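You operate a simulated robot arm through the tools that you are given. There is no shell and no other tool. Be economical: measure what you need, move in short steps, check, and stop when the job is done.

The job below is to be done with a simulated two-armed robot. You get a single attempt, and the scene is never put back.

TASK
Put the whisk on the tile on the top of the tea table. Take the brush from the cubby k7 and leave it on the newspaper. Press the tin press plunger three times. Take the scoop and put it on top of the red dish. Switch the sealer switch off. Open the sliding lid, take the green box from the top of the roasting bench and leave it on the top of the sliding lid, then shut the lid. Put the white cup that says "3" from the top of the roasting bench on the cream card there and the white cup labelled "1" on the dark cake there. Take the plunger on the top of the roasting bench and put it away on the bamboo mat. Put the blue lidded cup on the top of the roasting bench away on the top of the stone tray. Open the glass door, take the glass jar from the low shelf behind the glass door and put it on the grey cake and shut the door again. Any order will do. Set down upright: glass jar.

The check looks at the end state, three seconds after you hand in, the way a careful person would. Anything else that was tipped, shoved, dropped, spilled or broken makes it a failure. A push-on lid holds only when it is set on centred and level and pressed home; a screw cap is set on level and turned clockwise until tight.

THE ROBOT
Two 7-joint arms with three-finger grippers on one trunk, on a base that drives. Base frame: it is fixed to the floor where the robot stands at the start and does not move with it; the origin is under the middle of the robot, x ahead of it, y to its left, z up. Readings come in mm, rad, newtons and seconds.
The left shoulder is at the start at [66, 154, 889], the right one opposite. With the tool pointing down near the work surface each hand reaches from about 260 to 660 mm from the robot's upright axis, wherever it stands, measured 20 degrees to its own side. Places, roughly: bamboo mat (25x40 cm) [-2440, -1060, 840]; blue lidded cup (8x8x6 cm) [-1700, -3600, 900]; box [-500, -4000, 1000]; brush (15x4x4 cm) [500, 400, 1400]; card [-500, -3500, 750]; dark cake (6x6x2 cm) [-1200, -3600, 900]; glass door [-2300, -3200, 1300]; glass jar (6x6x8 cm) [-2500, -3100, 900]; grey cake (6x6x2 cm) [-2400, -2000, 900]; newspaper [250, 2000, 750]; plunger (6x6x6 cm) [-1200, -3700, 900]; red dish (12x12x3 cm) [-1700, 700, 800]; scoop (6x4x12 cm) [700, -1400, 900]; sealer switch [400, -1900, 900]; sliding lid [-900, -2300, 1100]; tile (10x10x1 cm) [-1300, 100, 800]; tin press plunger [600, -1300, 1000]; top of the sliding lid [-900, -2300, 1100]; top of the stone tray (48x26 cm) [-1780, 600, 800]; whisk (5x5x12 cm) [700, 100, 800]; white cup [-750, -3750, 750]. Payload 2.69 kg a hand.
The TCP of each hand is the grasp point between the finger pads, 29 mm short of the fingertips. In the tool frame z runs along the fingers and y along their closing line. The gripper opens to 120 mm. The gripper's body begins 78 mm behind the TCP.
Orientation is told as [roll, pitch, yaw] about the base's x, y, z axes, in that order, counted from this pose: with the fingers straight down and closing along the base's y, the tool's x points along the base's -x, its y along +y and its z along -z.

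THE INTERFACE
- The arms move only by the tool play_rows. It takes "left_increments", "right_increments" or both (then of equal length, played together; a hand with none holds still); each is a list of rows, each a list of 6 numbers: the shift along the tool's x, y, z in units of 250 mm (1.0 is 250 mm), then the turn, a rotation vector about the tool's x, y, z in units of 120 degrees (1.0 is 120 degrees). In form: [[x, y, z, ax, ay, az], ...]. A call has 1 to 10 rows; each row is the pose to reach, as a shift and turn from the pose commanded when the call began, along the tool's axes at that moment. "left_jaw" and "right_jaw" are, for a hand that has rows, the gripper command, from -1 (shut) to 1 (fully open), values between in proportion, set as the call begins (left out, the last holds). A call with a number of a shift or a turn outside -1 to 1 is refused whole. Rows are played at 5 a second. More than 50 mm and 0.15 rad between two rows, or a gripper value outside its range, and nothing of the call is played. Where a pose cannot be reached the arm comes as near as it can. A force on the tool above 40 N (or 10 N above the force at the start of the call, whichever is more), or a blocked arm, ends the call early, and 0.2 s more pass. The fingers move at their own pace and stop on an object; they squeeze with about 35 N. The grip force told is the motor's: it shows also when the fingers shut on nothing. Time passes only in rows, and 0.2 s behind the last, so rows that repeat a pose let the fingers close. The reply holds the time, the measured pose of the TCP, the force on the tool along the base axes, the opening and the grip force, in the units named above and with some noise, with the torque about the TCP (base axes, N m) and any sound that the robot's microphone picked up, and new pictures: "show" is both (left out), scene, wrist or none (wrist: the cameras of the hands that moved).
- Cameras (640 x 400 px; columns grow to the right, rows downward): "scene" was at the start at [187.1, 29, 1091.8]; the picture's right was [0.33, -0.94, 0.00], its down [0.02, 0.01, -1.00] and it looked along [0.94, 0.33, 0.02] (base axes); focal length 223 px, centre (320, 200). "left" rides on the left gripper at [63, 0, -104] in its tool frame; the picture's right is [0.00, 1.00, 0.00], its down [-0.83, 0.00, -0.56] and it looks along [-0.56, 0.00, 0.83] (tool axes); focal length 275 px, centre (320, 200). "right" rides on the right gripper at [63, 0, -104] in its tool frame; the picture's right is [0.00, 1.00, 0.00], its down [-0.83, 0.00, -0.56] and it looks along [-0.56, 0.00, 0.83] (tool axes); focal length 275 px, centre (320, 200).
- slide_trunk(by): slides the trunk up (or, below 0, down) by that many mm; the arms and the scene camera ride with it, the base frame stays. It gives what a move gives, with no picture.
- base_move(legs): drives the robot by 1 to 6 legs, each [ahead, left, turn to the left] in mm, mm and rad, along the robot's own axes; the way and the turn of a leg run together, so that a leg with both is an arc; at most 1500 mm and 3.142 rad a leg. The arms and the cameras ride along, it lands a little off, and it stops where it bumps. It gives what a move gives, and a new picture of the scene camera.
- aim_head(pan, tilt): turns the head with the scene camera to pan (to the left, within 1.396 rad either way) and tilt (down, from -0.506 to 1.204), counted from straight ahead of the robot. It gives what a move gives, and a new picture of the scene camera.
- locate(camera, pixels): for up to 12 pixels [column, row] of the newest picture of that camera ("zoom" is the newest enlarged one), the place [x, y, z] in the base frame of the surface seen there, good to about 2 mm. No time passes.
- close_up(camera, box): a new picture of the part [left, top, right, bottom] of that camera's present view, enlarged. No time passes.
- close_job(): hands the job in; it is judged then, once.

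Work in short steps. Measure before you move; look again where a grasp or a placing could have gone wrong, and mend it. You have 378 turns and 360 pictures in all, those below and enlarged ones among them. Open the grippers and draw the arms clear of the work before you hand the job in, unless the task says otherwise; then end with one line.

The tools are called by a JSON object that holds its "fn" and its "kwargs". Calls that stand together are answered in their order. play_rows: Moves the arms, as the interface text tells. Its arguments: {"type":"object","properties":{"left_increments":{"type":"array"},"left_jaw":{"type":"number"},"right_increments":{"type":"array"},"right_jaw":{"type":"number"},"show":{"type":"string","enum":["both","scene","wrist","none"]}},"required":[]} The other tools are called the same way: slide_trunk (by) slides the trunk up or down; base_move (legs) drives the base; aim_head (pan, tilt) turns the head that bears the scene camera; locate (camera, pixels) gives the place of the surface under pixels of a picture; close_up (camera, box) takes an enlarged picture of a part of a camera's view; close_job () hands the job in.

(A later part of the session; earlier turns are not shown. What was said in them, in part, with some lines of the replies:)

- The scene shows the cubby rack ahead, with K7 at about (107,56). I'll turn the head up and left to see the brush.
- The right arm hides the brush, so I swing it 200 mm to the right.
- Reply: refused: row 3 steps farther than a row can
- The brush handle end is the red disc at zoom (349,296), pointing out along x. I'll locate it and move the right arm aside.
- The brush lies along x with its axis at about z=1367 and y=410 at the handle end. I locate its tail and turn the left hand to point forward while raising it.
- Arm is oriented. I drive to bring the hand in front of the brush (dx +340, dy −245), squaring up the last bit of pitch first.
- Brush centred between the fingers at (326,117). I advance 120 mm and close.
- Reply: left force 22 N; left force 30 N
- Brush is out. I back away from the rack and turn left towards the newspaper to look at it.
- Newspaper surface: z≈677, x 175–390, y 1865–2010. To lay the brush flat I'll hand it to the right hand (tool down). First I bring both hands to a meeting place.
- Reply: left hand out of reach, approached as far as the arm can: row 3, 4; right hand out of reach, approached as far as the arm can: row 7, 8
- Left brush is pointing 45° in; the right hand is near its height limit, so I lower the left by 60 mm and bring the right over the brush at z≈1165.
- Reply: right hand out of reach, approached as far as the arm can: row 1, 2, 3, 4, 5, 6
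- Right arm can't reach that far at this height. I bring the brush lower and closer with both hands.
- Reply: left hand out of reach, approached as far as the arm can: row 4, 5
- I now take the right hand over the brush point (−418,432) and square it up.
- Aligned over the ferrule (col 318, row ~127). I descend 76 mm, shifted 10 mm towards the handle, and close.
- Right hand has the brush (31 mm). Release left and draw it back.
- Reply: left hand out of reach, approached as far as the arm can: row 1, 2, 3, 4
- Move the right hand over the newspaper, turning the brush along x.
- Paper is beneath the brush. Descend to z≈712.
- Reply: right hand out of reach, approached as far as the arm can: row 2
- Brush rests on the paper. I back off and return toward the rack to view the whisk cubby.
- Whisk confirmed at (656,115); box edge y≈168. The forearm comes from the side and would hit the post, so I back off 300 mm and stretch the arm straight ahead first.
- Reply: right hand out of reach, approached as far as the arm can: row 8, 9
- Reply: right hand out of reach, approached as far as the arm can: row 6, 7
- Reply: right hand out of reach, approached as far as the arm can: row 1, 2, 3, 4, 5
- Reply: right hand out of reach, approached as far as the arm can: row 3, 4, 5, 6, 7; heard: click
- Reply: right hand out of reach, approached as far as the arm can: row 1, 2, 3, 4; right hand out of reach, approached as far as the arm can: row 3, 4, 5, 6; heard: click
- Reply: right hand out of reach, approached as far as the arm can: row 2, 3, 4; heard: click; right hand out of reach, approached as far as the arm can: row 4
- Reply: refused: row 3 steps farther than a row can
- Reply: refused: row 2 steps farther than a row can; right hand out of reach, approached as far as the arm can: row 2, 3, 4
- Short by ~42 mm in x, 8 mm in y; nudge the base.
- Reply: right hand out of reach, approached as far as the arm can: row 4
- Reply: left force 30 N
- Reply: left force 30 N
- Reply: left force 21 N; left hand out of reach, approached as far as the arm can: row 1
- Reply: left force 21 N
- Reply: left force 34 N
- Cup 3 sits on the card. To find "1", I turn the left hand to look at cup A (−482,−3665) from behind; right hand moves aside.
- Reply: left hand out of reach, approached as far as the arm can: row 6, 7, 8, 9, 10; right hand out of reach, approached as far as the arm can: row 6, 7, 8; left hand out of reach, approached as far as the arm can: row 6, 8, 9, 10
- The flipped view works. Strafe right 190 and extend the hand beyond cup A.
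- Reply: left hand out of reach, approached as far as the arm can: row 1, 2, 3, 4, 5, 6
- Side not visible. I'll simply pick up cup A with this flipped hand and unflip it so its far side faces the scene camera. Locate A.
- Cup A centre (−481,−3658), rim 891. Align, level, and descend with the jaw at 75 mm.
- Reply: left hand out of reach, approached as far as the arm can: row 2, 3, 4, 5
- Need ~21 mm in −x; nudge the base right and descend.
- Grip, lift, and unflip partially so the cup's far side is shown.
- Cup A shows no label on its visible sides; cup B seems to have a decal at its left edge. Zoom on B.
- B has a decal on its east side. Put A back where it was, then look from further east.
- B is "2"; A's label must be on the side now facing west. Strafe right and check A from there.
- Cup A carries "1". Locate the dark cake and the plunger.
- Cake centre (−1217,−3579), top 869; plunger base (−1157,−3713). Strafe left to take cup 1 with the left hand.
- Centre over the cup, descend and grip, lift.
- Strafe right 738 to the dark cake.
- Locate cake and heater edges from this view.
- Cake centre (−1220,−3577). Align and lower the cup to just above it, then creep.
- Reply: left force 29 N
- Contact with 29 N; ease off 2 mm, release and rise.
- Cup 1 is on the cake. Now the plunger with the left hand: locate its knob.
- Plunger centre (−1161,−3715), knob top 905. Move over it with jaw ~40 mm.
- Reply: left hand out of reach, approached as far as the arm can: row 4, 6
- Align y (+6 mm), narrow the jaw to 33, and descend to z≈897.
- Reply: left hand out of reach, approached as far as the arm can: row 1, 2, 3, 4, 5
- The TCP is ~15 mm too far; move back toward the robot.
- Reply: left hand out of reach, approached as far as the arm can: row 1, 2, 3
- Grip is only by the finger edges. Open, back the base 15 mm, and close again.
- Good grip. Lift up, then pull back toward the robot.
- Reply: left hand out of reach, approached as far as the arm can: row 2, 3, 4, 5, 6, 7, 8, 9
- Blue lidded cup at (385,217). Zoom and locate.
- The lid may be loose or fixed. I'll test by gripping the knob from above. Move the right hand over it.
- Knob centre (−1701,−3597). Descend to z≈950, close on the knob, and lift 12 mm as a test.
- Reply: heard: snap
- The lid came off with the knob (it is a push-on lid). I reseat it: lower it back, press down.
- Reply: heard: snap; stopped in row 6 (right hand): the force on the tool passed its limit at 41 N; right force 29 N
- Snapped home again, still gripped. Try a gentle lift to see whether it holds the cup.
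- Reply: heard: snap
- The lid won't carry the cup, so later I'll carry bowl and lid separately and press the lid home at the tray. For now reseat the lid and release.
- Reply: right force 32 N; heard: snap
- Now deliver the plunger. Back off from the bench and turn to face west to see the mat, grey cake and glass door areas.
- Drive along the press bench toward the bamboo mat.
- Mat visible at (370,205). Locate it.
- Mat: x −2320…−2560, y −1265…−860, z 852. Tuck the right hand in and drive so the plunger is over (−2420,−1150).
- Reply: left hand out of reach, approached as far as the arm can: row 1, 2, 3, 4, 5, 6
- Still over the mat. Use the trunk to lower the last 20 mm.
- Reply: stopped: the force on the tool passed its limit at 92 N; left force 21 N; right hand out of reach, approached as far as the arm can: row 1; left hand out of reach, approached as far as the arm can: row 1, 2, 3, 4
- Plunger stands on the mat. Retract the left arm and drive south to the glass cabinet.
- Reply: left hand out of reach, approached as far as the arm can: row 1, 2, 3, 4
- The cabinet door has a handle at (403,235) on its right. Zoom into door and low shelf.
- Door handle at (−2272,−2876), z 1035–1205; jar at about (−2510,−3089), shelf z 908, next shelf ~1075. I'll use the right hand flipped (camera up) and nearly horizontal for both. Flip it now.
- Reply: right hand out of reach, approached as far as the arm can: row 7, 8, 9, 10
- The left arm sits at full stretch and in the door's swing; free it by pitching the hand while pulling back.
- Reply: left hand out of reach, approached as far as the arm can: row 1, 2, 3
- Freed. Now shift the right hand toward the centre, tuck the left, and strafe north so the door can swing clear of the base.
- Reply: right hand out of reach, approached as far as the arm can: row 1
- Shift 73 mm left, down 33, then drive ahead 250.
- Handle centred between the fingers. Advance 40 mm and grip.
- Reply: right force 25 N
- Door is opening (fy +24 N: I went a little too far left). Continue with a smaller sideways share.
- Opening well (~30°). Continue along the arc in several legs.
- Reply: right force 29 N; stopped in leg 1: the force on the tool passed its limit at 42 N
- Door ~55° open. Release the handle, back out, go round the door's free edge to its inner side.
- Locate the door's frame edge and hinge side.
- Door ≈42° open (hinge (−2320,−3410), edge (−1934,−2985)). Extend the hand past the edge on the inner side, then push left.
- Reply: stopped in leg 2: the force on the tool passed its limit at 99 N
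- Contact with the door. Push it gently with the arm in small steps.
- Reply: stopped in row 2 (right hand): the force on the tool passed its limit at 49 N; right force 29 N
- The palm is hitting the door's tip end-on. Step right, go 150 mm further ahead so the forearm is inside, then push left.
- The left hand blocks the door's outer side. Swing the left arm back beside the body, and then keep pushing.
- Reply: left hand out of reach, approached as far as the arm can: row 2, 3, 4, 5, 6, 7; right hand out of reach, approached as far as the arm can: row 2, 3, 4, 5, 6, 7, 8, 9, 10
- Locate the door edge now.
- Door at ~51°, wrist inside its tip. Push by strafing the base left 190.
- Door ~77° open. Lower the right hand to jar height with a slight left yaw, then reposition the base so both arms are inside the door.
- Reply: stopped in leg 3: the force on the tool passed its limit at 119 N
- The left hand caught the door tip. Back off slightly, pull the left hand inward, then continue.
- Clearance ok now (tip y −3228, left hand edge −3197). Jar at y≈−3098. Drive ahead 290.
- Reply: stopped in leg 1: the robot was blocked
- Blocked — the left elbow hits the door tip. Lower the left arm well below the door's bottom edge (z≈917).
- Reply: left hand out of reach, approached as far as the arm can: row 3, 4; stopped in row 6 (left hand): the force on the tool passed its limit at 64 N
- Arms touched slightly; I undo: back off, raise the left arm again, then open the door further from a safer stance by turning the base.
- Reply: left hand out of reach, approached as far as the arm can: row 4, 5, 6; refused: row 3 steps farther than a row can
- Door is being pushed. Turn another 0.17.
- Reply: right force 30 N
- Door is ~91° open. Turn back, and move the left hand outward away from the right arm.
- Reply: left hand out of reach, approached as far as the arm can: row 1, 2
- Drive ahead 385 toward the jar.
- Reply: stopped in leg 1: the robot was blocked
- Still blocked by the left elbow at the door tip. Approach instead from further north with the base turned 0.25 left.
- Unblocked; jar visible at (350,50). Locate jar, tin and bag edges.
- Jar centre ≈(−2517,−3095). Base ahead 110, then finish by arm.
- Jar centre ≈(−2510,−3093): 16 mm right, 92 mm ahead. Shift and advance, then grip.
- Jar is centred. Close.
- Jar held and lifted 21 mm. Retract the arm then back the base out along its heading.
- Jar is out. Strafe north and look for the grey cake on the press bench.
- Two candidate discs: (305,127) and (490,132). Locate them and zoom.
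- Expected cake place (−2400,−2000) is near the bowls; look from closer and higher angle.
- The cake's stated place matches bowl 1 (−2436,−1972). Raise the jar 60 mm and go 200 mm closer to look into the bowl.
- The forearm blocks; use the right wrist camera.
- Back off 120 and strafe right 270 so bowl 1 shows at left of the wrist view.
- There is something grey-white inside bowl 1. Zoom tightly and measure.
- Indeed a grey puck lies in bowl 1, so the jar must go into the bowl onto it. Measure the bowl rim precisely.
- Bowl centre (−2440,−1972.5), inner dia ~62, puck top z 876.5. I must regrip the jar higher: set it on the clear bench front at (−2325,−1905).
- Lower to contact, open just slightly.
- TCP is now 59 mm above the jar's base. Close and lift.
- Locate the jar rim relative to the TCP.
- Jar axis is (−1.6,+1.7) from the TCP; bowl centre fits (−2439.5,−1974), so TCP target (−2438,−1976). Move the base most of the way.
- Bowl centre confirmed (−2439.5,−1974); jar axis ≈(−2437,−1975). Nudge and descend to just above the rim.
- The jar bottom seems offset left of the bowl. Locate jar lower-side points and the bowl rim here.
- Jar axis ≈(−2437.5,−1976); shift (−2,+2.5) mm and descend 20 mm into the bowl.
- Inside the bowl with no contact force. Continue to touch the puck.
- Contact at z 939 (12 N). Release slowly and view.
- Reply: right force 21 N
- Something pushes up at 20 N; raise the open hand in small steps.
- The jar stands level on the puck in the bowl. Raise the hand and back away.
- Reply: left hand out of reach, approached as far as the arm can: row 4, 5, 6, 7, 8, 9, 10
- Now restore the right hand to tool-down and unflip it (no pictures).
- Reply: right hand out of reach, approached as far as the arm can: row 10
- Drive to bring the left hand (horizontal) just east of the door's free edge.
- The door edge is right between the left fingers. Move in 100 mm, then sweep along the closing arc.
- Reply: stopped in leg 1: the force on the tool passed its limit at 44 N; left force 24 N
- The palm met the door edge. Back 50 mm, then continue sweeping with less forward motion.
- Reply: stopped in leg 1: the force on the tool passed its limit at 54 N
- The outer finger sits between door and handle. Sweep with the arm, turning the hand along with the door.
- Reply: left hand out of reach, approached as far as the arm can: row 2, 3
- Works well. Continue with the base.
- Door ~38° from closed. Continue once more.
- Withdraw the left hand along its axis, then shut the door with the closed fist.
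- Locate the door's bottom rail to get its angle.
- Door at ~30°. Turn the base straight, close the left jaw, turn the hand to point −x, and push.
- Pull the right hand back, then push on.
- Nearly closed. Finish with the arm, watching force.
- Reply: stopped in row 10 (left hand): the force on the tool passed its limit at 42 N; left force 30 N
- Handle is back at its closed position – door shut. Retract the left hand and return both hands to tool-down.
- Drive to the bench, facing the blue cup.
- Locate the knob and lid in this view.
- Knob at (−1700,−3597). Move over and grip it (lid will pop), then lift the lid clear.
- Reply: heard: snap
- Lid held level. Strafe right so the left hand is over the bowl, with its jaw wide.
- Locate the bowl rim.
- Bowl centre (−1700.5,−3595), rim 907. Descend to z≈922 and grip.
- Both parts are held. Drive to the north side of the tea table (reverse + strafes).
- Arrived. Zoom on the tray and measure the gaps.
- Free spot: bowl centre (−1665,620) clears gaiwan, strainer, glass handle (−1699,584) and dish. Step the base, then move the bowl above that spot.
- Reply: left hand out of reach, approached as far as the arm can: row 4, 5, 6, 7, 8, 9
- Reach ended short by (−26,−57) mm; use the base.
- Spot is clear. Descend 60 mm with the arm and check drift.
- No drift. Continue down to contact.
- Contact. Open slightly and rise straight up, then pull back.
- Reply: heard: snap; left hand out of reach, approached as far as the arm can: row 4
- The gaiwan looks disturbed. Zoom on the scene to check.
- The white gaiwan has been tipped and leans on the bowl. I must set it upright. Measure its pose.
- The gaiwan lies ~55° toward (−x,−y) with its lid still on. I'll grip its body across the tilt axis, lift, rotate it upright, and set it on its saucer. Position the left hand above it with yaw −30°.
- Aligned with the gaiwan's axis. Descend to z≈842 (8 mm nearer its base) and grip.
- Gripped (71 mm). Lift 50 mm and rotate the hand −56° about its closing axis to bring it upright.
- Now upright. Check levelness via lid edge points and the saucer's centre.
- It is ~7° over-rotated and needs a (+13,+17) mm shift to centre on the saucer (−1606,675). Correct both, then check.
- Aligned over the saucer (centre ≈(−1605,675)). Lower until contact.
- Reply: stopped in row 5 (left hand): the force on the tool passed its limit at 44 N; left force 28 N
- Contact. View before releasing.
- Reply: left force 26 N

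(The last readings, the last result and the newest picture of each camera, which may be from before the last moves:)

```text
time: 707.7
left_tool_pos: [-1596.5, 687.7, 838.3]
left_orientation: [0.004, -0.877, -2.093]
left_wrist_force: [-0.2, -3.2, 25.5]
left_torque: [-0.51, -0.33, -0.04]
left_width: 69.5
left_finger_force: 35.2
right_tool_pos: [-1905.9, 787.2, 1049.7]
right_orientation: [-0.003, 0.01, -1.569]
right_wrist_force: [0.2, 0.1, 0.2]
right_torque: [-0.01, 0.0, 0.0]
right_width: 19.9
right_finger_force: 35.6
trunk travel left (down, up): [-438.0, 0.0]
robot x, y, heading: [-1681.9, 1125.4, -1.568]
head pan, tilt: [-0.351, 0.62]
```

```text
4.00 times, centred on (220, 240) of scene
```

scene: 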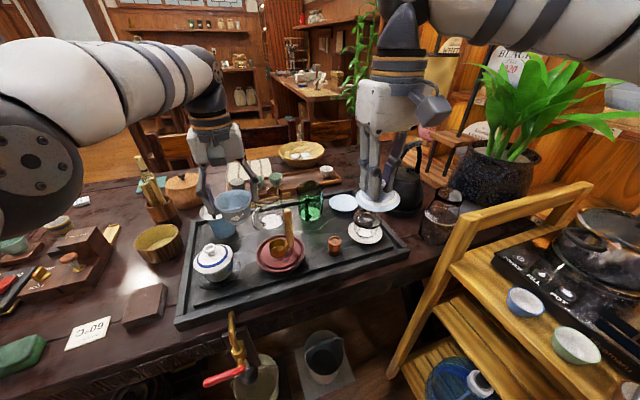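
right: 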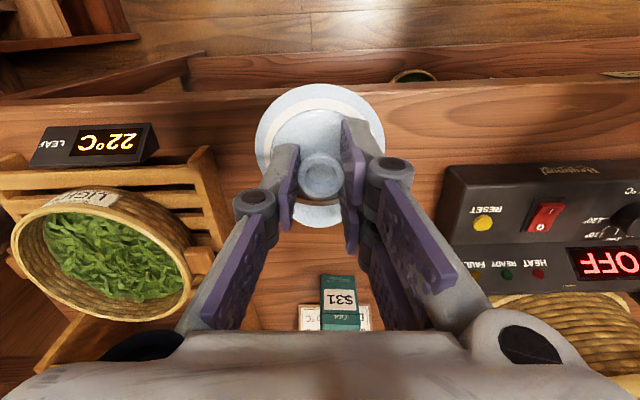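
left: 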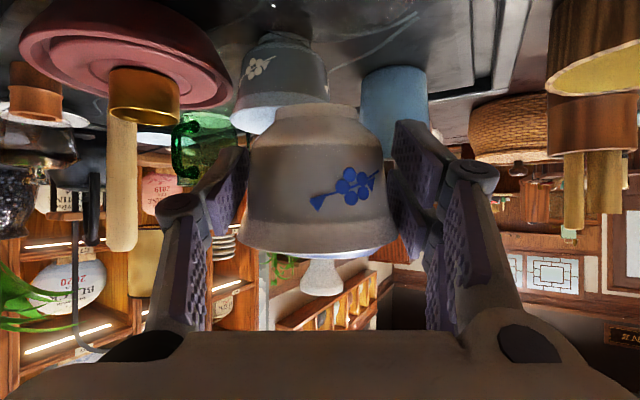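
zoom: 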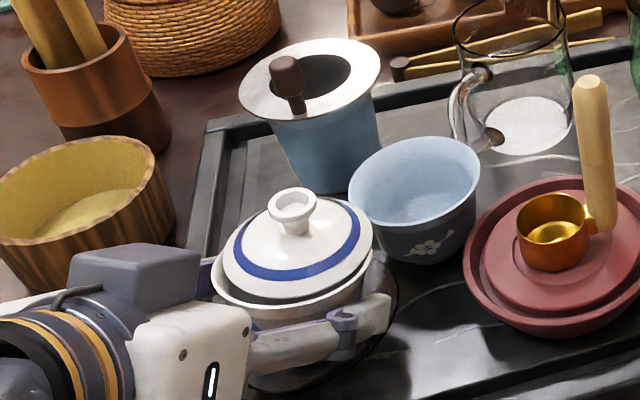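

Release gently; the cup should settle on the saucer. Then withdraw along the tool axis.

{"fn": "play_rows", "kwargs": {"left_increments": [[0, 0, 0, 0, 0, 0], [0, 0, 0, 0, 0, 0]], "left_jaw": 0.45, "show": "none"}}

{"fn": "play_rows", "kwargs": {"left_increments": [[0, 0, -0.1, 0, 0, 0], [0, 0, -0.25, 0, 0, 0], [-0.05, 0, -0.42, 0, 0, 0], [-0.1, 0, -0.6, 0, 0, 0]], "show": "none"}}

{"fn": "close_up", "kwargs": {"camera": "scene", "box": [170, 190, 290, 290]}}

```text
time: 708.3
left_tool_pos: [-1595.2, 688.2, 834.3]
left_orientation: [-0.003, -0.867, -2.088]
left_wrist_force: [0.0, 0.2, -0.3]
left_torque: [0.0, 0.0, 0.02]
left_width: 87.8
left_finger_force: 0.2
right_tool_pos: [-1904.5, 785.9, 1049.2]
right_orientation: [-0.002, 0.014, -1.566]
right_wrist_force: [0.6, 0.0, 0.0]
right_torque: [0.01, 0.0, -0.01]
right_width: 19.7
right_finger_force: 35.0
trunk travel left (down, up): [-438.0, 0.0]
robot x, y, heading: [-1679.5, 1132.4, -1.563]
head pan, tilt: [-0.351, 0.62]
```

```text
time: 709.3
left_tool_pos: [-1544.3, 757.1, 954.7]
left_orientation: [0.0, -0.87, -2.091]
left_wrist_force: [-1.0, 1.2, 0.0]
left_torque: [0.0, -0.04, -0.01]
left_width: 87.3
left_finger_force: 0.1
left hand out of reach, approached as far as the arm can: row 4
right_tool_pos: [-1904.2, 786.4, 1050.2]
right_orientation: [-0.001, 0.011, -1.565]
right_wrist_force: [-0.7, 0.6, -1.2]
right_torque: [-0.03, 0.01, 0.0]
right_width: 20.0
right_finger_force: 35.4
trunk travel left (down, up): [-438.0, 0.0]
robot x, y, heading: [-1682.8, 1129.1, -1.563]
head pan, tilt: [-0.351, 0.62]
```

```text
4.00 times, centred on (230, 240) of scene
```

zoom: 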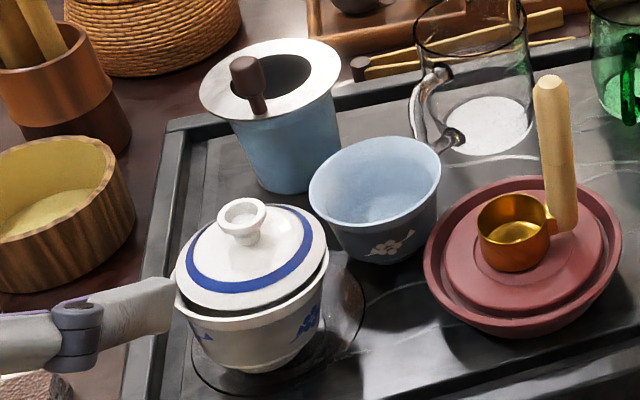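

The gaiwan stands again, but its lid is askew. Measure lid, rim and knob.

{"fn": "locate", "kwargs": {"camera": "zoom", "pixels": [[177, 285], [328, 265], [250, 322], [242, 228], [242, 210], [228, 218], [260, 222], [182, 255], [322, 245], [245, 300], [255, 370], [360, 300], [220, 385]]}}

```text
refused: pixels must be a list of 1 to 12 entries
```

{"fn": "locate", "kwargs": {"camera": "zoom", "pixels": [[177, 285], [328, 265], [250, 322], [242, 228], [242, 210], [228, 218], [260, 222], [182, 255], [322, 245], [245, 300], [255, 368], [360, 300]]}}

```text
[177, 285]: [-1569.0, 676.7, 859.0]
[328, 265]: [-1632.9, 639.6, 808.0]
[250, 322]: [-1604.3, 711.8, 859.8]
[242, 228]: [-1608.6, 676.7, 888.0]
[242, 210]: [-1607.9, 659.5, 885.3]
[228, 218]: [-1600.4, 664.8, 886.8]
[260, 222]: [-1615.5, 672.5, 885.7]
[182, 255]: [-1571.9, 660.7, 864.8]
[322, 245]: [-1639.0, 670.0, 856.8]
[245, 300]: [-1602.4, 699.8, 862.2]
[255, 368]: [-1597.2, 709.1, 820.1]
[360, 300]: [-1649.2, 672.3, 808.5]
```

Bowl rim is level and centred (−1606,676); lid sits ~8 mm off toward −y. Bring the left hand vertical and over the knob to recentre and press the lid.

{"fn": "play_rows", "kwargs": {"left_increments": [[-0.02, 0, -0.02, 0, 0.07, 0], [-0.04, 0, -0.04, 0, 0.14, 0], [-0.06, 0, -0.05, 0, 0.21, 0], [-0.06, 0, -0.05, 0, 0.28, 0], [-0.06, 0, -0.05, 0, 0.35, 0], [-0.06, 0, -0.05, 0, 0.415, 0]], "left_jaw": -0.4, "show": "none"}}

{"fn": "play_rows", "kwargs": {"left_increments": [[-0.15, -0.015, 0, 0, 0, 0], [-0.3, -0.03, 0, 0, 0, 0], [-0.436, -0.046, 0, 0, 0, 0], [-0.436, -0.046, 0.02, 0, 0, 0]], "show": "wrist"}}

```text
time: 710.7
left_tool_pos: [-1546.8, 754.6, 973.2]
left_orientation: [-0.002, -0.001, -2.091]
left_wrist_force: [0.0, -0.1, 0.2]
left_torque: [0.03, 0.02, 0.0]
left_width: 36.0
left_finger_force: 0.2
left hand out of reach, approached as far as the arm can: row 2, 3
right_tool_pos: [-1905.3, 785.2, 1050.9]
right_orientation: [-0.003, 0.011, -1.566]
right_wrist_force: [-0.4, -0.1, -0.3]
right_torque: [0.03, 0.02, 0.05]
right_width: 19.8
right_finger_force: 34.7
trunk travel left (down, up): [-438.0, 0.0]
robot x, y, heading: [-1682.0, 1130.6, -1.564]
head pan, tilt: [-0.351, 0.62]
```

```text
time: 711.7
left_tool_pos: [-1609.3, 667.5, 967.0]
left_orientation: [0.0, -0.003, -2.093]
left_wrist_force: [0.7, -0.2, 0.1]
left_torque: [-0.01, 0.02, 0.01]
left_width: 36.0
left_finger_force: 0.0
right_tool_pos: [-1904.8, 785.6, 1049.4]
right_orientation: [-0.001, 0.011, -1.566]
right_wrist_force: [0.8, 0.0, -0.7]
right_torque: [-0.02, -0.04, 0.0]
right_width: 19.9
right_finger_force: 35.1
trunk travel left (down, up): [-438.0, 0.0]
robot x, y, heading: [-1678.7, 1127.9, -1.565]
head pan, tilt: [-0.351, 0.62]
```

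left: 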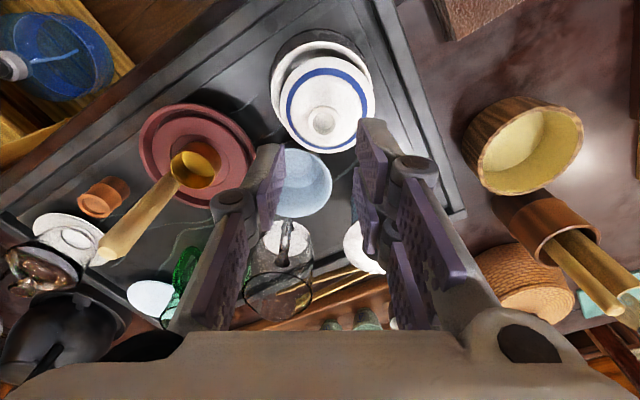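

Locate knob, lid edge and bowl rim from above.

{"fn": "locate", "kwargs": {"camera": "left", "pixels": [[322, 122], [311, 122], [334, 122], [322, 112], [283, 95], [372, 100], [325, 57], [335, 150], [320, 43], [272, 85], [295, 55], [360, 65]]}}

```text
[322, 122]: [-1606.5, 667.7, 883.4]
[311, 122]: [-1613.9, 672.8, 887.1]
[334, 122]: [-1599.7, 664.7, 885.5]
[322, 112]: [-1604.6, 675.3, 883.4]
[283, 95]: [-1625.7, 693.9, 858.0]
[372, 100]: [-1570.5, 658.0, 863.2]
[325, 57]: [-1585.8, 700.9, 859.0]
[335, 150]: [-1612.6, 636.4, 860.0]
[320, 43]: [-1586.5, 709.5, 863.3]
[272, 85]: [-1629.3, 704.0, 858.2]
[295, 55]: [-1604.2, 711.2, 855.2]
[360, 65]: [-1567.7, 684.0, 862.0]
```

Knob at (−1606.5,669.5); bowl centre (−1604.5,674.5). Grip the knob, shift to centre, and press down.

{"fn": "play_rows", "kwargs": {"left_increments": [[0.012, 0.006, 0.1, 0, 0, 0], [0.012, 0.006, 0.2, 0, 0, 0], [0.012, 0.006, 0.27, 0, 0, 0], [0.012, 0.006, 0.27, 0, 0, 0]], "show": "none"}}

{"fn": "play_rows", "kwargs": {"left_increments": [[0, 0, 0, 0, 0, 0], [0, 0, 0, 0, 0, 0], [0, 0, -0.02, 0, 0, 0], [0.021, -0.003, -0.02, 0, 0, 0], [0.021, -0.003, -0.02, 0, 0, 0]], "left_jaw": -1, "show": "wrist"}}

```text
time: 712.7
left_tool_pos: [-1607.2, 669.5, 900.5]
left_orientation: [0.0, -0.003, -2.091]
left_wrist_force: [-0.8, 0.3, -1.2]
left_torque: [0.0, -0.03, -0.02]
left_width: 36.0
left_finger_force: 0.0
right_tool_pos: [-1905.2, 786.5, 1049.7]
right_orientation: [-0.001, 0.011, -1.564]
right_wrist_force: [1.0, 0.4, 0.1]
right_torque: [-0.01, -0.01, -0.04]
right_width: 20.0
right_finger_force: 34.9
trunk travel left (down, up): [-438.0, 0.0]
robot x, y, heading: [-1683.3, 1127.7, -1.564]
head pan, tilt: [-0.351, 0.62]
```

```text
time: 713.9
left_tool_pos: [-1605.4, 674.0, 906.5]
left_orientation: [-0.003, -0.003, -2.091]
left_wrist_force: [0.0, 0.0, -0.2]
left_torque: [-0.03, -0.03, 0.01]
left_width: 20.2
left_finger_force: 35.4
right_tool_pos: [-1905.5, 786.2, 1050.3]
right_orientation: [-0.003, 0.012, -1.567]
right_wrist_force: [-0.2, -0.3, 0.0]
right_torque: [-0.04, -0.01, 0.03]
right_width: 19.8
right_finger_force: 35.3
trunk travel left (down, up): [-438.0, 0.0]
robot x, y, heading: [-1682.1, 1131.0, -1.56]
head pan, tilt: [-0.351, 0.62]
```

left: 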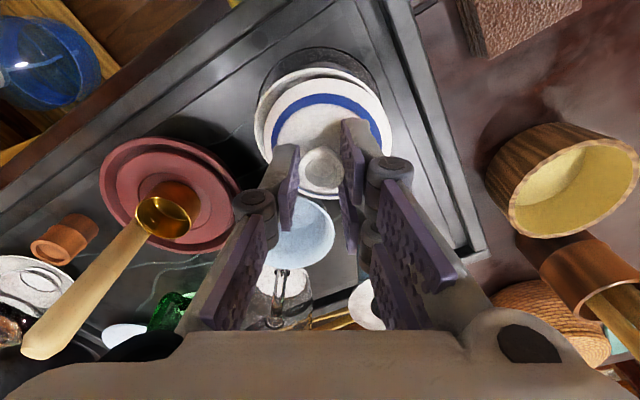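

Press down in 2 mm steps.

{"fn": "play_rows", "kwargs": {"left_increments": [[0, 0, 0.012, 0, 0, 0], [0, 0, 0.022, 0, 0, 0], [0, 0, 0.032, 0, 0, 0], [0, 0, 0.04, 0, 0, 0], [0, 0, 0.048, 0, 0, 0], [0, 0, 0.056, 0, 0, 0], [0, 0, 0.064, 0, 0, 0]], "show": "none"}}

```text
time: 715.2
left_tool_pos: [-1608.2, 672.1, 899.8]
left_orientation: [0.0, -0.016, -2.089]
left_wrist_force: [2.8, 3.9, 29.6]
left_torque: [0.26, 0.11, -0.03]
left_width: 20.0
left_finger_force: 34.4
right_tool_pos: [-1904.7, 787.9, 1051.4]
right_orientation: [-0.002, 0.011, -1.568]
right_wrist_force: [0.5, 1.2, -0.5]
right_torque: [-0.01, -0.01, 0.0]
right_width: 20.0
right_finger_force: 35.2
trunk travel left (down, up): [-438.0, 0.0]
robot x, y, heading: [-1679.0, 1130.4, -1.565]
head pan, tilt: [-0.351, 0.62]
stopped in row 6 (left hand): the force on the tool passed its limit at 41 N (the readings are from after the stop); the commanded pose is now the measured one
```

No snap. Look at how the lid sits now.

{"fn": "close_up", "kwargs": {"camera": "scene", "box": [185, 200, 265, 290]}}

{"fn": "locate", "kwargs": {"camera": "zoom", "pixels": [[200, 190], [410, 190], [300, 250], [295, 265], [190, 215], [415, 215], [250, 245], [370, 235]]}}

```text
4.44 times, centred on (225, 245) of scene
```

zoom: 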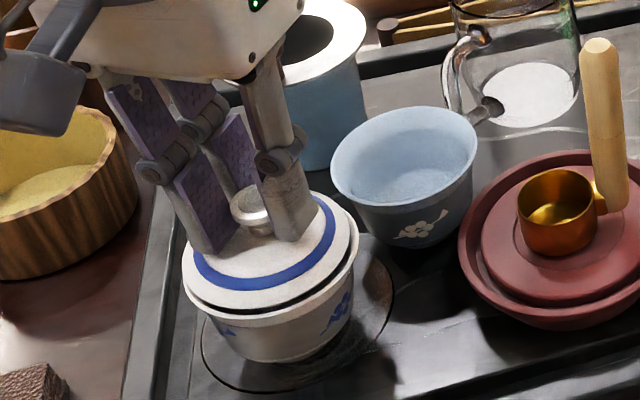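

```text
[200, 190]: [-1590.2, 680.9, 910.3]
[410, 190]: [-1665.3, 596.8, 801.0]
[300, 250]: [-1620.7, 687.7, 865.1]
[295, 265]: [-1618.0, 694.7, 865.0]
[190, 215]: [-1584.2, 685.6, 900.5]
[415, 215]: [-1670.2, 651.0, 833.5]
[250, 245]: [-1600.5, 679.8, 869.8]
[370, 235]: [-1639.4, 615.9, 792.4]
```

The gap shows the lid must move toward front-right. Locate the bowl rim and lid edge exactly.

{"fn": "locate", "kwargs": {"camera": "zoom", "pixels": [[184, 288], [355, 258], [275, 322], [330, 298], [210, 312], [345, 235], [270, 308], [325, 280], [188, 262], [350, 225]]}}

```text
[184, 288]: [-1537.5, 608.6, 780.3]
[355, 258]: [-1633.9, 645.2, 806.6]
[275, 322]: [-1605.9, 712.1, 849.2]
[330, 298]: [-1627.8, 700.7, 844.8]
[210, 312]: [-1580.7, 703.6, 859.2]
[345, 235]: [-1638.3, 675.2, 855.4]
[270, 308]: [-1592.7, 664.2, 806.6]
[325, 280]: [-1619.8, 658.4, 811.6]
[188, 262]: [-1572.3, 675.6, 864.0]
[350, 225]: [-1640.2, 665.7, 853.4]
```

Lift 4 mm, move +6.5 mm in y, press again.

{"fn": "play_rows", "kwargs": {"left_increments": [[0, 0, -0.024, 0, 0, 0], [0.0226, -0.013, -0.024, 0, 0, 0], [0.0226, -0.013, -0.01, 0, 0, 0], [0.0226, -0.013, 0.0, 0, 0, 0], [0.0226, -0.013, 0.01, 0, 0, 0], [0.0226, -0.013, 0.018, 0, 0, 0], [0.0226, -0.013, 0.026, 0, 0, 0], [0.0226, -0.013, 0.034, 0, 0, 0]], "show": "none"}}

{"fn": "close_up", "kwargs": {"camera": "scene", "box": [185, 200, 265, 290]}}

```text
time: 716.5
left_tool_pos: [-1607.1, 678.4, 897.5]
left_orientation: [0.003, -0.019, -2.088]
left_wrist_force: [4.1, 2.8, 28.2]
left_torque: [0.43, -0.09, -0.01]
left_width: 20.2
left_finger_force: 35.5
right_tool_pos: [-1904.9, 786.9, 1050.2]
right_orientation: [-0.001, 0.012, -1.565]
right_wrist_force: [-0.1, 0.3, -1.1]
right_torque: [-0.02, 0.03, 0.01]
right_width: 20.0
right_finger_force: 35.0
trunk travel left (down, up): [-438.0, 0.0]
robot x, y, heading: [-1680.4, 1129.0, -1.559]
head pan, tilt: [-0.351, 0.62]
stopped in row 6 (left hand): the force on the tool passed its limit at 42 N (the readings are from after the stop); the commanded pose is now the measured one
```

```text
4.44 times, centred on (225, 245) of scene
```

zoom: 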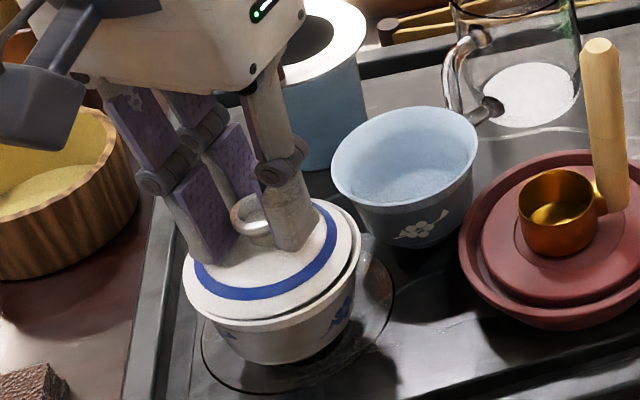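

Almost. Shift 3 mm toward −x and press again (no picture).

{"fn": "play_rows", "kwargs": {"left_increments": [[0, 0, -0.024, 0, 0, 0], [-0.0094, -0.0084, -0.024, 0, 0, 0], [-0.0094, -0.0084, -0.01, 0, 0, 0], [-0.0094, -0.0084, 0.0, 0, 0, 0], [-0.0094, -0.0084, 0.01, 0, 0, 0], [-0.0094, -0.0084, 0.018, 0, 0, 0], [-0.0094, -0.0084, 0.026, 0, 0, 0], [-0.0094, -0.0084, 0.034, 0, 0, 0]], "show": "none"}}

```text
time: 717.9
left_tool_pos: [-1609.5, 676.1, 897.0]
left_orientation: [0.004, -0.024, -2.085]
left_wrist_force: [6.6, 4.0, 28.9]
left_torque: [0.51, -0.18, -0.09]
left_width: 20.2
left_finger_force: 35.0
right_tool_pos: [-1904.1, 787.5, 1050.1]
right_orientation: [-0.001, 0.012, -1.566]
right_wrist_force: [0.1, 0.3, 0.7]
right_torque: [-0.01, 0.02, -0.01]
right_width: 20.0
right_finger_force: 34.8
trunk travel left (down, up): [-438.0, 0.0]
robot x, y, heading: [-1681.4, 1131.2, -1.565]
head pan, tilt: [-0.351, 0.62]
heard: snap
stopped in row 7 (left hand): the force on the tool passed its limit at 41 N (the readings are from after the stop); the commanded pose is now the measured one
```

Snap – seated. Open the jaw in place, then rise.

{"fn": "play_rows", "kwargs": {"left_increments": [[0, 0, 0, 0, 0, 0], [0, 0, 0, 0, 0, 0]], "left_jaw": -0.4, "show": "none"}}

{"fn": "play_rows", "kwargs": {"left_increments": [[0, 0, -0.1, 0, 0, 0], [0, 0, -0.25, 0, 0, 0], [0, 0, -0.4, 0, 0, 0], [0, 0, -0.4, 0, 0, 0]], "show": "wrist"}}

```text
time: 718.5
left_tool_pos: [-1609.9, 675.6, 891.8]
left_orientation: [0.0, -0.018, -2.088]
left_wrist_force: [-1.7, 0.8, 4.6]
left_torque: [0.03, -0.05, 0.01]
left_width: 36.5
left_finger_force: 0.1
right_tool_pos: [-1905.1, 786.0, 1048.8]
right_orientation: [-0.001, 0.013, -1.564]
right_wrist_force: [1.1, 0.3, -0.8]
right_torque: [0.0, 0.01, 0.0]
right_width: 19.8
right_finger_force: 34.6
trunk travel left (down, up): [-438.0, 0.0]
robot x, y, heading: [-1683.5, 1130.3, -1.563]
head pan, tilt: [-0.351, 0.62]
```

```text
time: 719.5
left_tool_pos: [-1608.4, 676.2, 993.7]
left_orientation: [0.003, -0.018, -2.087]
left_wrist_force: [0.2, -0.1, 0.1]
left_torque: [0.0, -0.03, -0.01]
left_width: 36.3
left_finger_force: 0.1
right_tool_pos: [-1905.0, 786.0, 1048.9]
right_orientation: [-0.001, 0.012, -1.566]
right_wrist_force: [1.0, 0.2, -0.4]
right_torque: [0.01, -0.02, -0.03]
right_width: 19.9
right_finger_force: 35.0
trunk travel left (down, up): [-438.0, 0.0]
robot x, y, heading: [-1682.1, 1130.2, -1.561]
head pan, tilt: [-0.351, 0.62]
```

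left: 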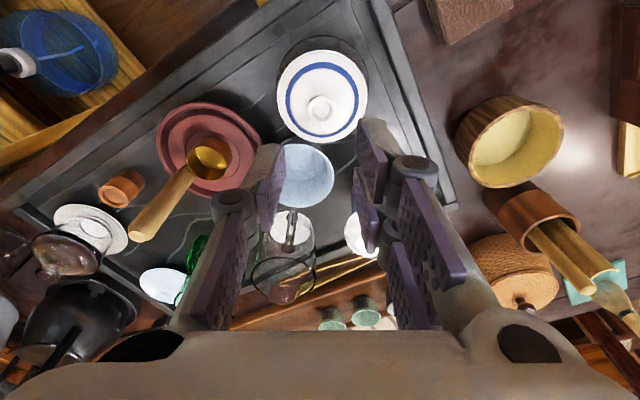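

Gaiwan restored with its lid seated and centred. Locate the blue bowl's rim from this view.

{"fn": "locate", "kwargs": {"camera": "left", "pixels": [[300, 146], [320, 150], [332, 168], [329, 190], [315, 204], [295, 207], [320, 107], [313, 143], [334, 178]]}}

```text
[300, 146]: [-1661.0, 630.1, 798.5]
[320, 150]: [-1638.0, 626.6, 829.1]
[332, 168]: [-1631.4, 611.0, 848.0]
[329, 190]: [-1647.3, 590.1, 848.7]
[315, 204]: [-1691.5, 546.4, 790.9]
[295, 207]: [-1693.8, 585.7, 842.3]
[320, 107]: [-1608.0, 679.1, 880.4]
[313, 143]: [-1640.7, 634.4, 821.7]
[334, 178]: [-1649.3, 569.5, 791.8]
```

Move the left hand away up-back, then zoom the scene on the blue bowl.

{"fn": "play_rows", "kwargs": {"left_increments": [[0.1, 0.05, -0.1, 0, 0, 0], [0.25, 0.1, -0.15, 0, 0, 0], [0.42, 0.1, -0.2, 0, 0, 0], [0.6, 0.1, -0.2, 0, 0, 0], [0.78, 0.1, -0.2, 0, 0, 0], [0.95, 0.1, -0.2, 0, 0, 0]], "show": "none"}}

{"fn": "close_up", "kwargs": {"camera": "scene", "box": [180, 180, 300, 280]}}

{"fn": "locate", "kwargs": {"camera": "zoom", "pixels": [[277, 170], [404, 158], [340, 205], [345, 138], [300, 195], [385, 190], [295, 148], [390, 145], [200, 260], [245, 205], [335, 285], [410, 200]]}}

```text
time: 720.9
left_tool_pos: [-1469.2, 874.0, 1037.6]
left_orientation: [0.003, -0.018, -2.087]
left_wrist_force: [0.0, 0.0, 0.1]
left_torque: [-0.01, 0.01, 0.0]
left_width: 36.1
left_finger_force: 0.0
right_tool_pos: [-1905.2, 787.3, 1049.6]
right_orientation: [-0.001, 0.009, -1.566]
right_wrist_force: [0.4, 0.0, 0.0]
right_torque: [-0.02, 0.06, -0.01]
right_width: 19.8
right_finger_force: 35.1
trunk travel left (down, up): [-438.0, 0.0]
robot x, y, heading: [-1682.6, 1128.7, -1.562]
head pan, tilt: [-0.351, 0.62]
```

```text
4.00 times, centred on (240, 230) of scene
```

zoom: 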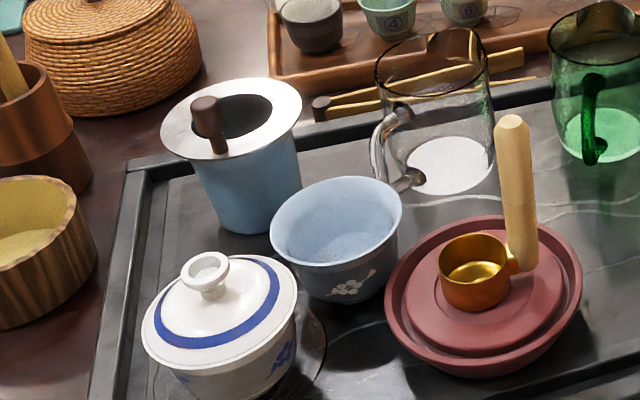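

```text
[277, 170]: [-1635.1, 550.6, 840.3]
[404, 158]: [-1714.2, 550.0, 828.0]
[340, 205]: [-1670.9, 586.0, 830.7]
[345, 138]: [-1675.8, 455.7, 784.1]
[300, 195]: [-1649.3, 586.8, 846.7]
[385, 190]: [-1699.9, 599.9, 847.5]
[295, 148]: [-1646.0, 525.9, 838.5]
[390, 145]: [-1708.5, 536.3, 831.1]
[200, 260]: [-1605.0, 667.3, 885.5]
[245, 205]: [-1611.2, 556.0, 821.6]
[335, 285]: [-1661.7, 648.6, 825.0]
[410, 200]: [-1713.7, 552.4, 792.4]
```

Locate the bowl rim with corrected pixels.

{"fn": "locate", "kwargs": {"camera": "zoom", "pixels": [[273, 232], [400, 213], [332, 264], [340, 178], [300, 255], [370, 252], [290, 200], [390, 193], [392, 235], [280, 245]]}}

```text
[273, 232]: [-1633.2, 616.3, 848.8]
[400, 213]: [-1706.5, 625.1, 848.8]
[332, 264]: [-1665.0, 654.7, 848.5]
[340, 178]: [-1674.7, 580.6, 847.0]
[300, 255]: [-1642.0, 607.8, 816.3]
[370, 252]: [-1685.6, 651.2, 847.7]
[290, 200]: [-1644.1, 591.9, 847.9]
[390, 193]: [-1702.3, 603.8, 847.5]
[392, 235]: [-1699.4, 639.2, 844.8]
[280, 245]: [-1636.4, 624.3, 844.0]
```

Blue bowl centre (−1669.8,619.2), rim level at 848. Move the lid: first sideways at safe height, then forward over the bowl.

{"fn": "play_rows", "kwargs": {"right_increments": [[0, 0.157, 0, 0, 0, 0], [0, 0.315, 0, 0, 0, 0], [0, 0.472, 0, 0, 0, 0], [0, 0.63, 0, 0, 0, 0], [0, 0.787, 0, 0, 0, 0], [0, 0.944, 0, 0, 0, 0], [0, 0.944, 0.1, 0, 0, 0]], "show": "none"}}

{"fn": "play_rows", "kwargs": {"right_increments": [[-0.14, 0, 0.03, 0, 0, 0], [-0.28, 0, 0.06, 0, 0, 0], [-0.42, 0, 0.09, 0, 0, 0], [-0.56, 0, 0.12, 0, 0, 0], [-0.68, 0, 0.15, 0, 0, 0], [-0.68, 0, 0.15, 0, 0, 0]], "show": "none"}}

```text
time: 722.5
left_tool_pos: [-1470.6, 873.2, 1038.0]
left_orientation: [0.002, -0.019, -2.09]
left_wrist_force: [0.2, 0.6, 0.2]
left_torque: [0.0, 0.0, -0.01]
left_width: 36.0
left_finger_force: 0.0
right_tool_pos: [-1670.1, 787.5, 1024.3]
right_orientation: [-0.001, 0.014, -1.565]
right_wrist_force: [-0.5, 0.6, -1.5]
right_torque: [0.0, -0.03, 0.01]
right_width: 19.8
right_finger_force: 34.9
trunk travel left (down, up): [-438.0, 0.0]
robot x, y, heading: [-1684.6, 1130.4, -1.562]
head pan, tilt: [-0.351, 0.62]
```

```text
time: 723.9
left_tool_pos: [-1469.0, 872.7, 1038.1]
left_orientation: [0.005, -0.017, -2.088]
left_wrist_force: [-1.1, 0.3, 0.0]
left_torque: [-0.02, 0.02, 0.0]
left_width: 35.9
left_finger_force: 0.1
right_tool_pos: [-1678.4, 628.2, 980.8]
right_orientation: [-0.001, 0.012, -1.562]
right_wrist_force: [0.0, 0.1, -0.8]
right_torque: [0.01, -0.05, -0.03]
right_width: 19.8
right_finger_force: 34.7
right hand out of reach, approached as far as the arm can: row 5, 6
trunk travel left (down, up): [-438.0, 0.0]
robot x, y, heading: [-1682.8, 1130.5, -1.565]
head pan, tilt: [-0.351, 0.62]
```

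Lower to z≈930 and fine-align by arm.

{"fn": "play_rows", "kwargs": {"right_increments": [[0, 0, 0.1, 0, 0, 0], [-0.02, 0.02, 0.2, 0, 0, 0], [-0.045, 0.038, 0.2, 0, 0, 0], [-0.045, 0.038, 0.2, 0, 0, 0]], "show": "none"}}

```text
time: 724.9
left_tool_pos: [-1468.9, 872.3, 1038.1]
left_orientation: [0.003, -0.019, -2.087]
left_wrist_force: [0.0, -0.1, 0.3]
left_torque: [0.03, 0.03, -0.04]
left_width: 35.9
left_finger_force: 0.0
right_tool_pos: [-1669.4, 623.0, 931.8]
right_orientation: [-0.003, 0.013, -1.568]
right_wrist_force: [0.0, -0.8, -0.4]
right_torque: [0.01, 0.03, -0.04]
right_width: 20.1
right_finger_force: 35.2
right hand out of reach, approached as far as the arm can: row 3, 4
trunk travel left (down, up): [-438.0, 0.0]
robot x, y, heading: [-1680.0, 1129.5, -1.564]
head pan, tilt: [-0.351, 0.62]
```

Lower 25 mm more and correct the last 6 mm.

{"fn": "play_rows", "kwargs": {"right_increments": [[0, 0, 0.06, 0, 0, 0], [0, 0, 0.1, 0, 0, 0], [-0.024, 0.002, 0.1, 0, 0, 0], [-0.024, 0.002, 0.1, 0, 0, 0]], "show": "none"}}

{"fn": "close_up", "kwargs": {"camera": "scene", "box": [200, 190, 300, 280]}}

```text
time: 725.9
left_tool_pos: [-1469.3, 872.5, 1038.4]
left_orientation: [0.005, -0.02, -2.089]
left_wrist_force: [-0.3, -0.7, 0.1]
left_torque: [-0.02, 0.01, 0.02]
left_width: 36.1
left_finger_force: 0.0
right_tool_pos: [-1669.8, 619.8, 907.4]
right_orientation: [-0.002, 0.012, -1.566]
right_wrist_force: [-0.8, 0.9, -1.3]
right_torque: [-0.02, -0.03, 0.03]
right_width: 20.1
right_finger_force: 34.9
trunk travel left (down, up): [-438.0, 0.0]
robot x, y, heading: [-1680.1, 1127.3, -1.562]
head pan, tilt: [-0.351, 0.62]
```

```text
4.44 times, centred on (250, 235) of scene
```

zoom: 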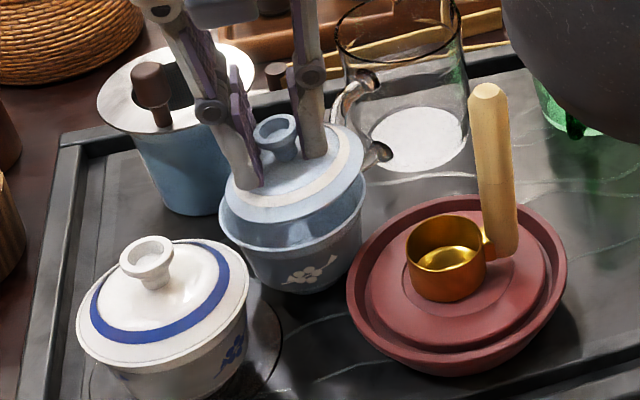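

Locate the lid edge versus the bowl rim.

{"fn": "locate", "kwargs": {"camera": "zoom", "pixels": [[226, 195], [362, 165], [295, 222], [250, 215], [340, 205], [222, 215], [363, 195], [290, 252], [340, 235], [240, 238]]}}

```text
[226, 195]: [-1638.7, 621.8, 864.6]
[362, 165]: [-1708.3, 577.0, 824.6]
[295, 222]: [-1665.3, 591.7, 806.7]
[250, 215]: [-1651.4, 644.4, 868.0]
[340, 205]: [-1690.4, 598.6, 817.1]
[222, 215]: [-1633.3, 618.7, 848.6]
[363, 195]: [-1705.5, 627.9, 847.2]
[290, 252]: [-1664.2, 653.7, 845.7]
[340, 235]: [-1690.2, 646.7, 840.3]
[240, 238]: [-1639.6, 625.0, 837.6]
```

Offsets are small (≈1.5 mm). Nudge +x and press down.

{"fn": "play_rows", "kwargs": {"right_increments": [[-0.004, 0.006, 0.03, 0, 0, 0], [-0.004, 0.006, 0.06, 0, 0, 0], [-0.004, 0.006, 0.07, 0, 0, 0], [-0.004, 0.006, 0.078, 0, 0, 0], [-0.004, 0.006, 0.086, 0, 0, 0], [-0.004, 0.006, 0.094, 0, 0, 0], [-0.004, 0.006, 0.102, 0, 0, 0], [-0.004, 0.006, 0.11, 0, 0, 0]], "show": "none"}}

```text
time: 727.6
left_tool_pos: [-1471.0, 874.8, 1038.6]
left_orientation: [0.006, -0.022, -2.088]
left_wrist_force: [-0.4, 0.4, -0.5]
left_torque: [-0.01, -0.01, 0.0]
left_width: 35.9
left_finger_force: 0.0
right_tool_pos: [-1670.9, 618.0, 886.3]
right_orientation: [-0.002, 0.001, -1.572]
right_wrist_force: [-5.9, 4.1, 30.6]
right_torque: [0.51, -0.03, 0.03]
right_width: 20.0
right_finger_force: 34.9
right hand out of reach, approached as far as the arm can: row 1, 2, 6, 8
trunk travel left (down, up): [-438.0, 0.0]
robot x, y, heading: [-1681.9, 1133.8, -1.56]
head pan, tilt: [-0.351, 0.62]
stopped in row 8 (right hand): the force on the tool passed its limit at 42 N (the readings are from after the stop); the commanded pose is now the measured one
```

Push once more.

{"fn": "play_rows", "kwargs": {"right_increments": [[0, 0, 0.008, 0, 0, 0], [0, 0, 0.016, 0, 0, 0], [0, 0, 0.024, 0, 0, 0]], "show": "none"}}

{"fn": "close_up", "kwargs": {"camera": "scene", "box": [200, 190, 300, 280]}}

```text
time: 728.1
left_tool_pos: [-1471.7, 874.6, 1039.3]
left_orientation: [0.001, -0.018, -2.088]
left_wrist_force: [-0.8, 0.5, 0.4]
left_torque: [0.01, 0.0, 0.02]
left_width: 36.3
left_finger_force: 0.0
right_tool_pos: [-1671.6, 617.0, 886.3]
right_orientation: [-0.003, -0.002, -1.572]
right_wrist_force: [-5.9, 6.4, 28.6]
right_torque: [0.58, -0.04, 0.04]
right_width: 19.9
right_finger_force: 34.9
trunk travel left (down, up): [-438.0, 0.0]
robot x, y, heading: [-1682.4, 1132.0, -1.559]
head pan, tilt: [-0.351, 0.62]
stopped in row 2 (right hand): the force on the tool passed its limit at 42 N (the readings are from after the stop); the commanded pose is now the measured one
```

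```text
4.44 times, centred on (250, 235) of scene
```

zoom: 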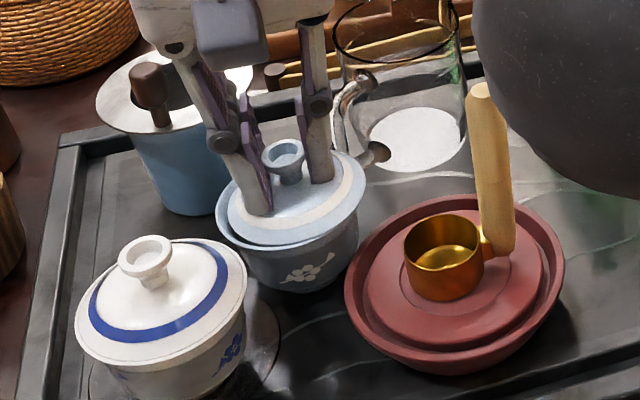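

The lid is ~4 mm too far to −x. Lift, shift (+4,+1.5) and press.

{"fn": "play_rows", "kwargs": {"right_increments": [[0, 0, -0.024, 0, 0, 0], [0.006, 0.016, -0.024, 0, 0, 0], [0.006, 0.016, -0.01, 0, 0, 0], [0.006, 0.016, 0.0, 0, 0, 0], [0.006, 0.016, 0.008, 0, 0, 0], [0.006, 0.016, 0.016, 0, 0, 0], [0.006, 0.016, 0.024, 0, 0, 0]], "show": "none"}}

```text
time: 729.6
left_tool_pos: [-1472.5, 875.5, 1039.0]
left_orientation: [0.008, -0.022, -2.089]
left_wrist_force: [-0.7, -0.4, 0.1]
left_torque: [0.01, 0.03, 0.0]
left_width: 36.1
left_finger_force: 0.1
right_tool_pos: [-1668.4, 618.2, 885.3]
right_orientation: [-0.005, -0.009, -1.574]
right_wrist_force: [-5.9, 5.5, 29.5]
right_torque: [0.52, -0.05, 0.04]
right_width: 19.8
right_finger_force: 35.0
trunk travel left (down, up): [-438.0, 0.0]
robot x, y, heading: [-1682.6, 1130.1, -1.566]
head pan, tilt: [-0.351, 0.62]
stopped in row 7 (right hand): the force on the tool passed its limit at 42 N (the readings are from after the stop); the commanded pose is now the measured one
```

Shift another (+2,+2) and press.

{"fn": "play_rows", "kwargs": {"right_increments": [[0, 0, -0.024, 0, 0, 0], [0.008, 0.008, -0.024, 0, 0, 0], [0.008, 0.008, -0.01, 0, 0, 0], [0.008, 0.008, 0.0, 0, 0, 0], [0.008, 0.008, 0.008, 0, 0, 0], [0.008, 0.008, 0.016, 0, 0, 0], [0.008, 0.008, 0.024, 0, 0, 0]], "show": "none"}}

{"fn": "close_up", "kwargs": {"camera": "scene", "box": [200, 190, 300, 280]}}

```text
time: 730.9
left_tool_pos: [-1470.3, 874.7, 1038.6]
left_orientation: [0.006, -0.021, -2.089]
left_wrist_force: [-0.2, -0.3, 0.1]
left_torque: [0.0, -0.01, -0.01]
left_width: 36.0
left_finger_force: 0.1
right_tool_pos: [-1666.1, 619.2, 884.5]
right_orientation: [-0.001, -0.012, -1.575]
right_wrist_force: [-1.6, 3.0, 30.7]
right_torque: [0.61, -0.12, 0.06]
right_width: 19.5
right_finger_force: 34.9
trunk travel left (down, up): [-438.0, 0.0]
robot x, y, heading: [-1682.2, 1133.0, -1.564]
head pan, tilt: [-0.351, 0.62]
heard: snap
stopped in row 6 (right hand): the force on the tool passed its limit at 43 N (the readings are from after the stop); the commanded pose is now the measured one
```

```text
4.44 times, centred on (250, 235) of scene
```

zoom: 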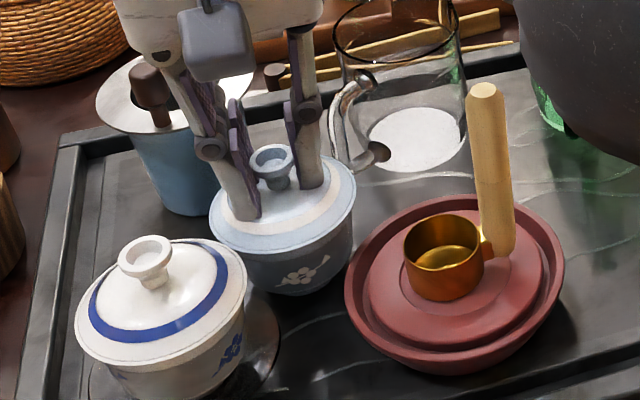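

Snap – the blue lid is home. Open in place, then rise carefully, straight up.

{"fn": "play_rows", "kwargs": {"right_increments": [[0, 0, 0, 0, 0, 0], [0, 0, 0, 0, 0, 0]], "right_jaw": -0.4, "show": "none"}}

{"fn": "play_rows", "kwargs": {"right_increments": [[0, 0, -0.1, 0, 0, 0], [0, 0, -0.25, 0, 0, 0], [0, 0, -0.4, 0, 0, 0], [0.12, 0, -0.52, 0, 0, 0], [0.3, 0, -0.55, 0, 0, 0], [0.48, 0, -0.55, 0, 0, 0], [0.66, 0, -0.55, 0, 0, 0]], "show": "wrist"}}

```text
time: 731.5
left_tool_pos: [-1470.7, 874.0, 1038.3]
left_orientation: [0.005, -0.023, -2.088]
left_wrist_force: [0.2, -0.3, 0.6]
left_torque: [-0.01, 0.02, 0.0]
left_width: 36.0
left_finger_force: 0.1
right_tool_pos: [-1664.2, 618.4, 882.3]
right_orientation: [-0.003, -0.013, -1.574]
right_wrist_force: [-1.4, -2.4, 25.5]
right_torque: [-0.07, -0.04, -0.08]
right_width: 38.3
right_finger_force: 0.1
trunk travel left (down, up): [-438.0, 0.0]
robot x, y, heading: [-1683.3, 1130.8, -1.564]
head pan, tilt: [-0.351, 0.62]
```

```text
time: 733.1
left_tool_pos: [-1470.7, 874.0, 1037.9]
left_orientation: [0.006, -0.019, -2.089]
left_wrist_force: [0.2, 0.0, -0.2]
left_torque: [-0.02, 0.03, -0.01]
left_width: 36.0
left_finger_force: 0.0
right_tool_pos: [-1664.8, 783.5, 1019.4]
right_orientation: [-0.004, -0.009, -1.577]
right_wrist_force: [-0.6, 0.2, -0.7]
right_torque: [-0.04, -0.02, -0.03]
right_width: 35.7
right_finger_force: 0.0
right hand out of reach, approached as far as the arm can: row 2, 3
trunk travel left (down, up): [-438.0, 0.0]
robot x, y, heading: [-1683.6, 1130.0, -1.564]
head pan, tilt: [-0.351, 0.62]
```

right: 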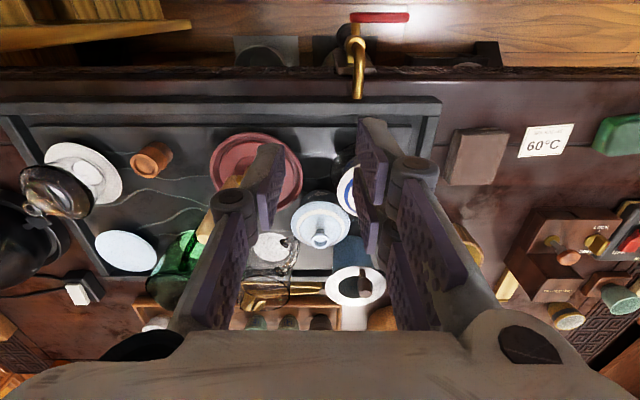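

Blue cup stands lidded on the tray. Back away and take a final look.

{"fn": "base_move", "kwargs": {"legs": [[-280, 0, 0]]}}

{"fn": "close_up", "kwargs": {"camera": "scene", "box": [190, 120, 390, 260]}}

```text
time: 735.0
left_tool_pos: [-1472.5, 1147.2, 1037.0]
left_orientation: [0.003, -0.019, -2.094]
left_wrist_force: [-0.6, -0.4, -0.3]
left_torque: [-0.02, 0.0, -0.04]
left_width: 35.9
left_finger_force: 0.0
right_tool_pos: [-1667.2, 1058.5, 1018.8]
right_orientation: [-0.003, -0.008, -1.58]
right_wrist_force: [-1.1, -0.6, 0.4]
right_torque: [-0.02, 0.01, 0.0]
right_width: 35.8
right_finger_force: 0.1
trunk travel left (down, up): [-438.0, 0.0]
robot x, y, heading: [-1681.9, 1406.1, -1.57]
head pan, tilt: [-0.351, 0.62]
```

scene: 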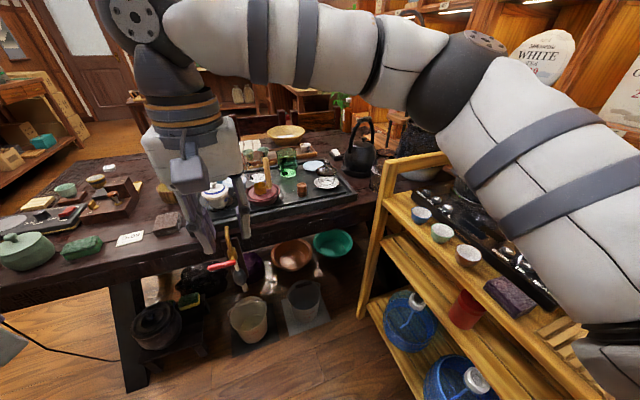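

```text
2.86 times, centred on (290, 190) of scene
```

zoom: 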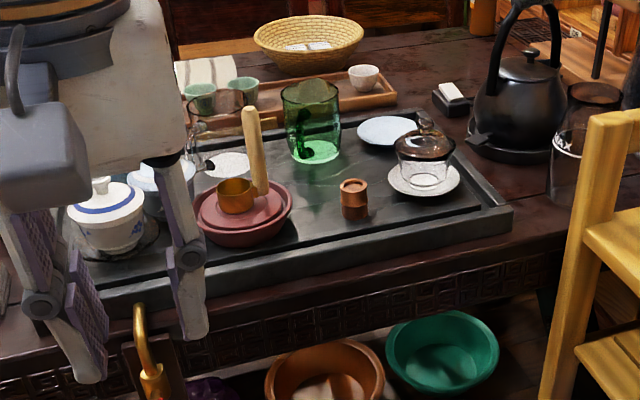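

All tasks are in place. Open both grippers fully and hand in.

{"fn": "play_rows", "kwargs": {"left_increments": [[0, 0, 0, 0, 0, 0], [0, 0, 0, 0, 0, 0]], "right_increments": [[0, 0, 0, 0, 0, 0], [0, 0, 0, 0, 0, 0]], "left_jaw": 1, "right_jaw": 1, "show": "none"}}

{"fn": "close_job", "kwargs": {}}

```text
time: 735.6
left_tool_pos: [-1472.5, 1147.0, 1037.4]
left_orientation: [0.003, -0.019, -2.094]
left_wrist_force: [0.0, -0.1, 0.8]
left_torque: [0.01, 0.01, 0.0]
left_width: 120.0
left_finger_force: 0.0
right_tool_pos: [-1668.2, 1057.7, 1019.3]
right_orientation: [-0.002, -0.007, -1.581]
right_wrist_force: [-0.7, -0.3, 0.4]
right_torque: [0.0, 0.0, -0.04]
right_width: 120.4
right_finger_force: 0.0
trunk travel left (down, up): [-438.0, 0.0]
robot x, y, heading: [-1681.0, 1405.6, -1.569]
head pan, tilt: [-0.351, 0.62]
```

```text
The job is handed in.
```

I finished every task on the list and handed the job in; along the way I knocked over the white lidded cup on the stone tray (then stood it back on its saucer and pressed its lid home), and I took the blue cup's lid off to carry it and snapped it back on at the tray.
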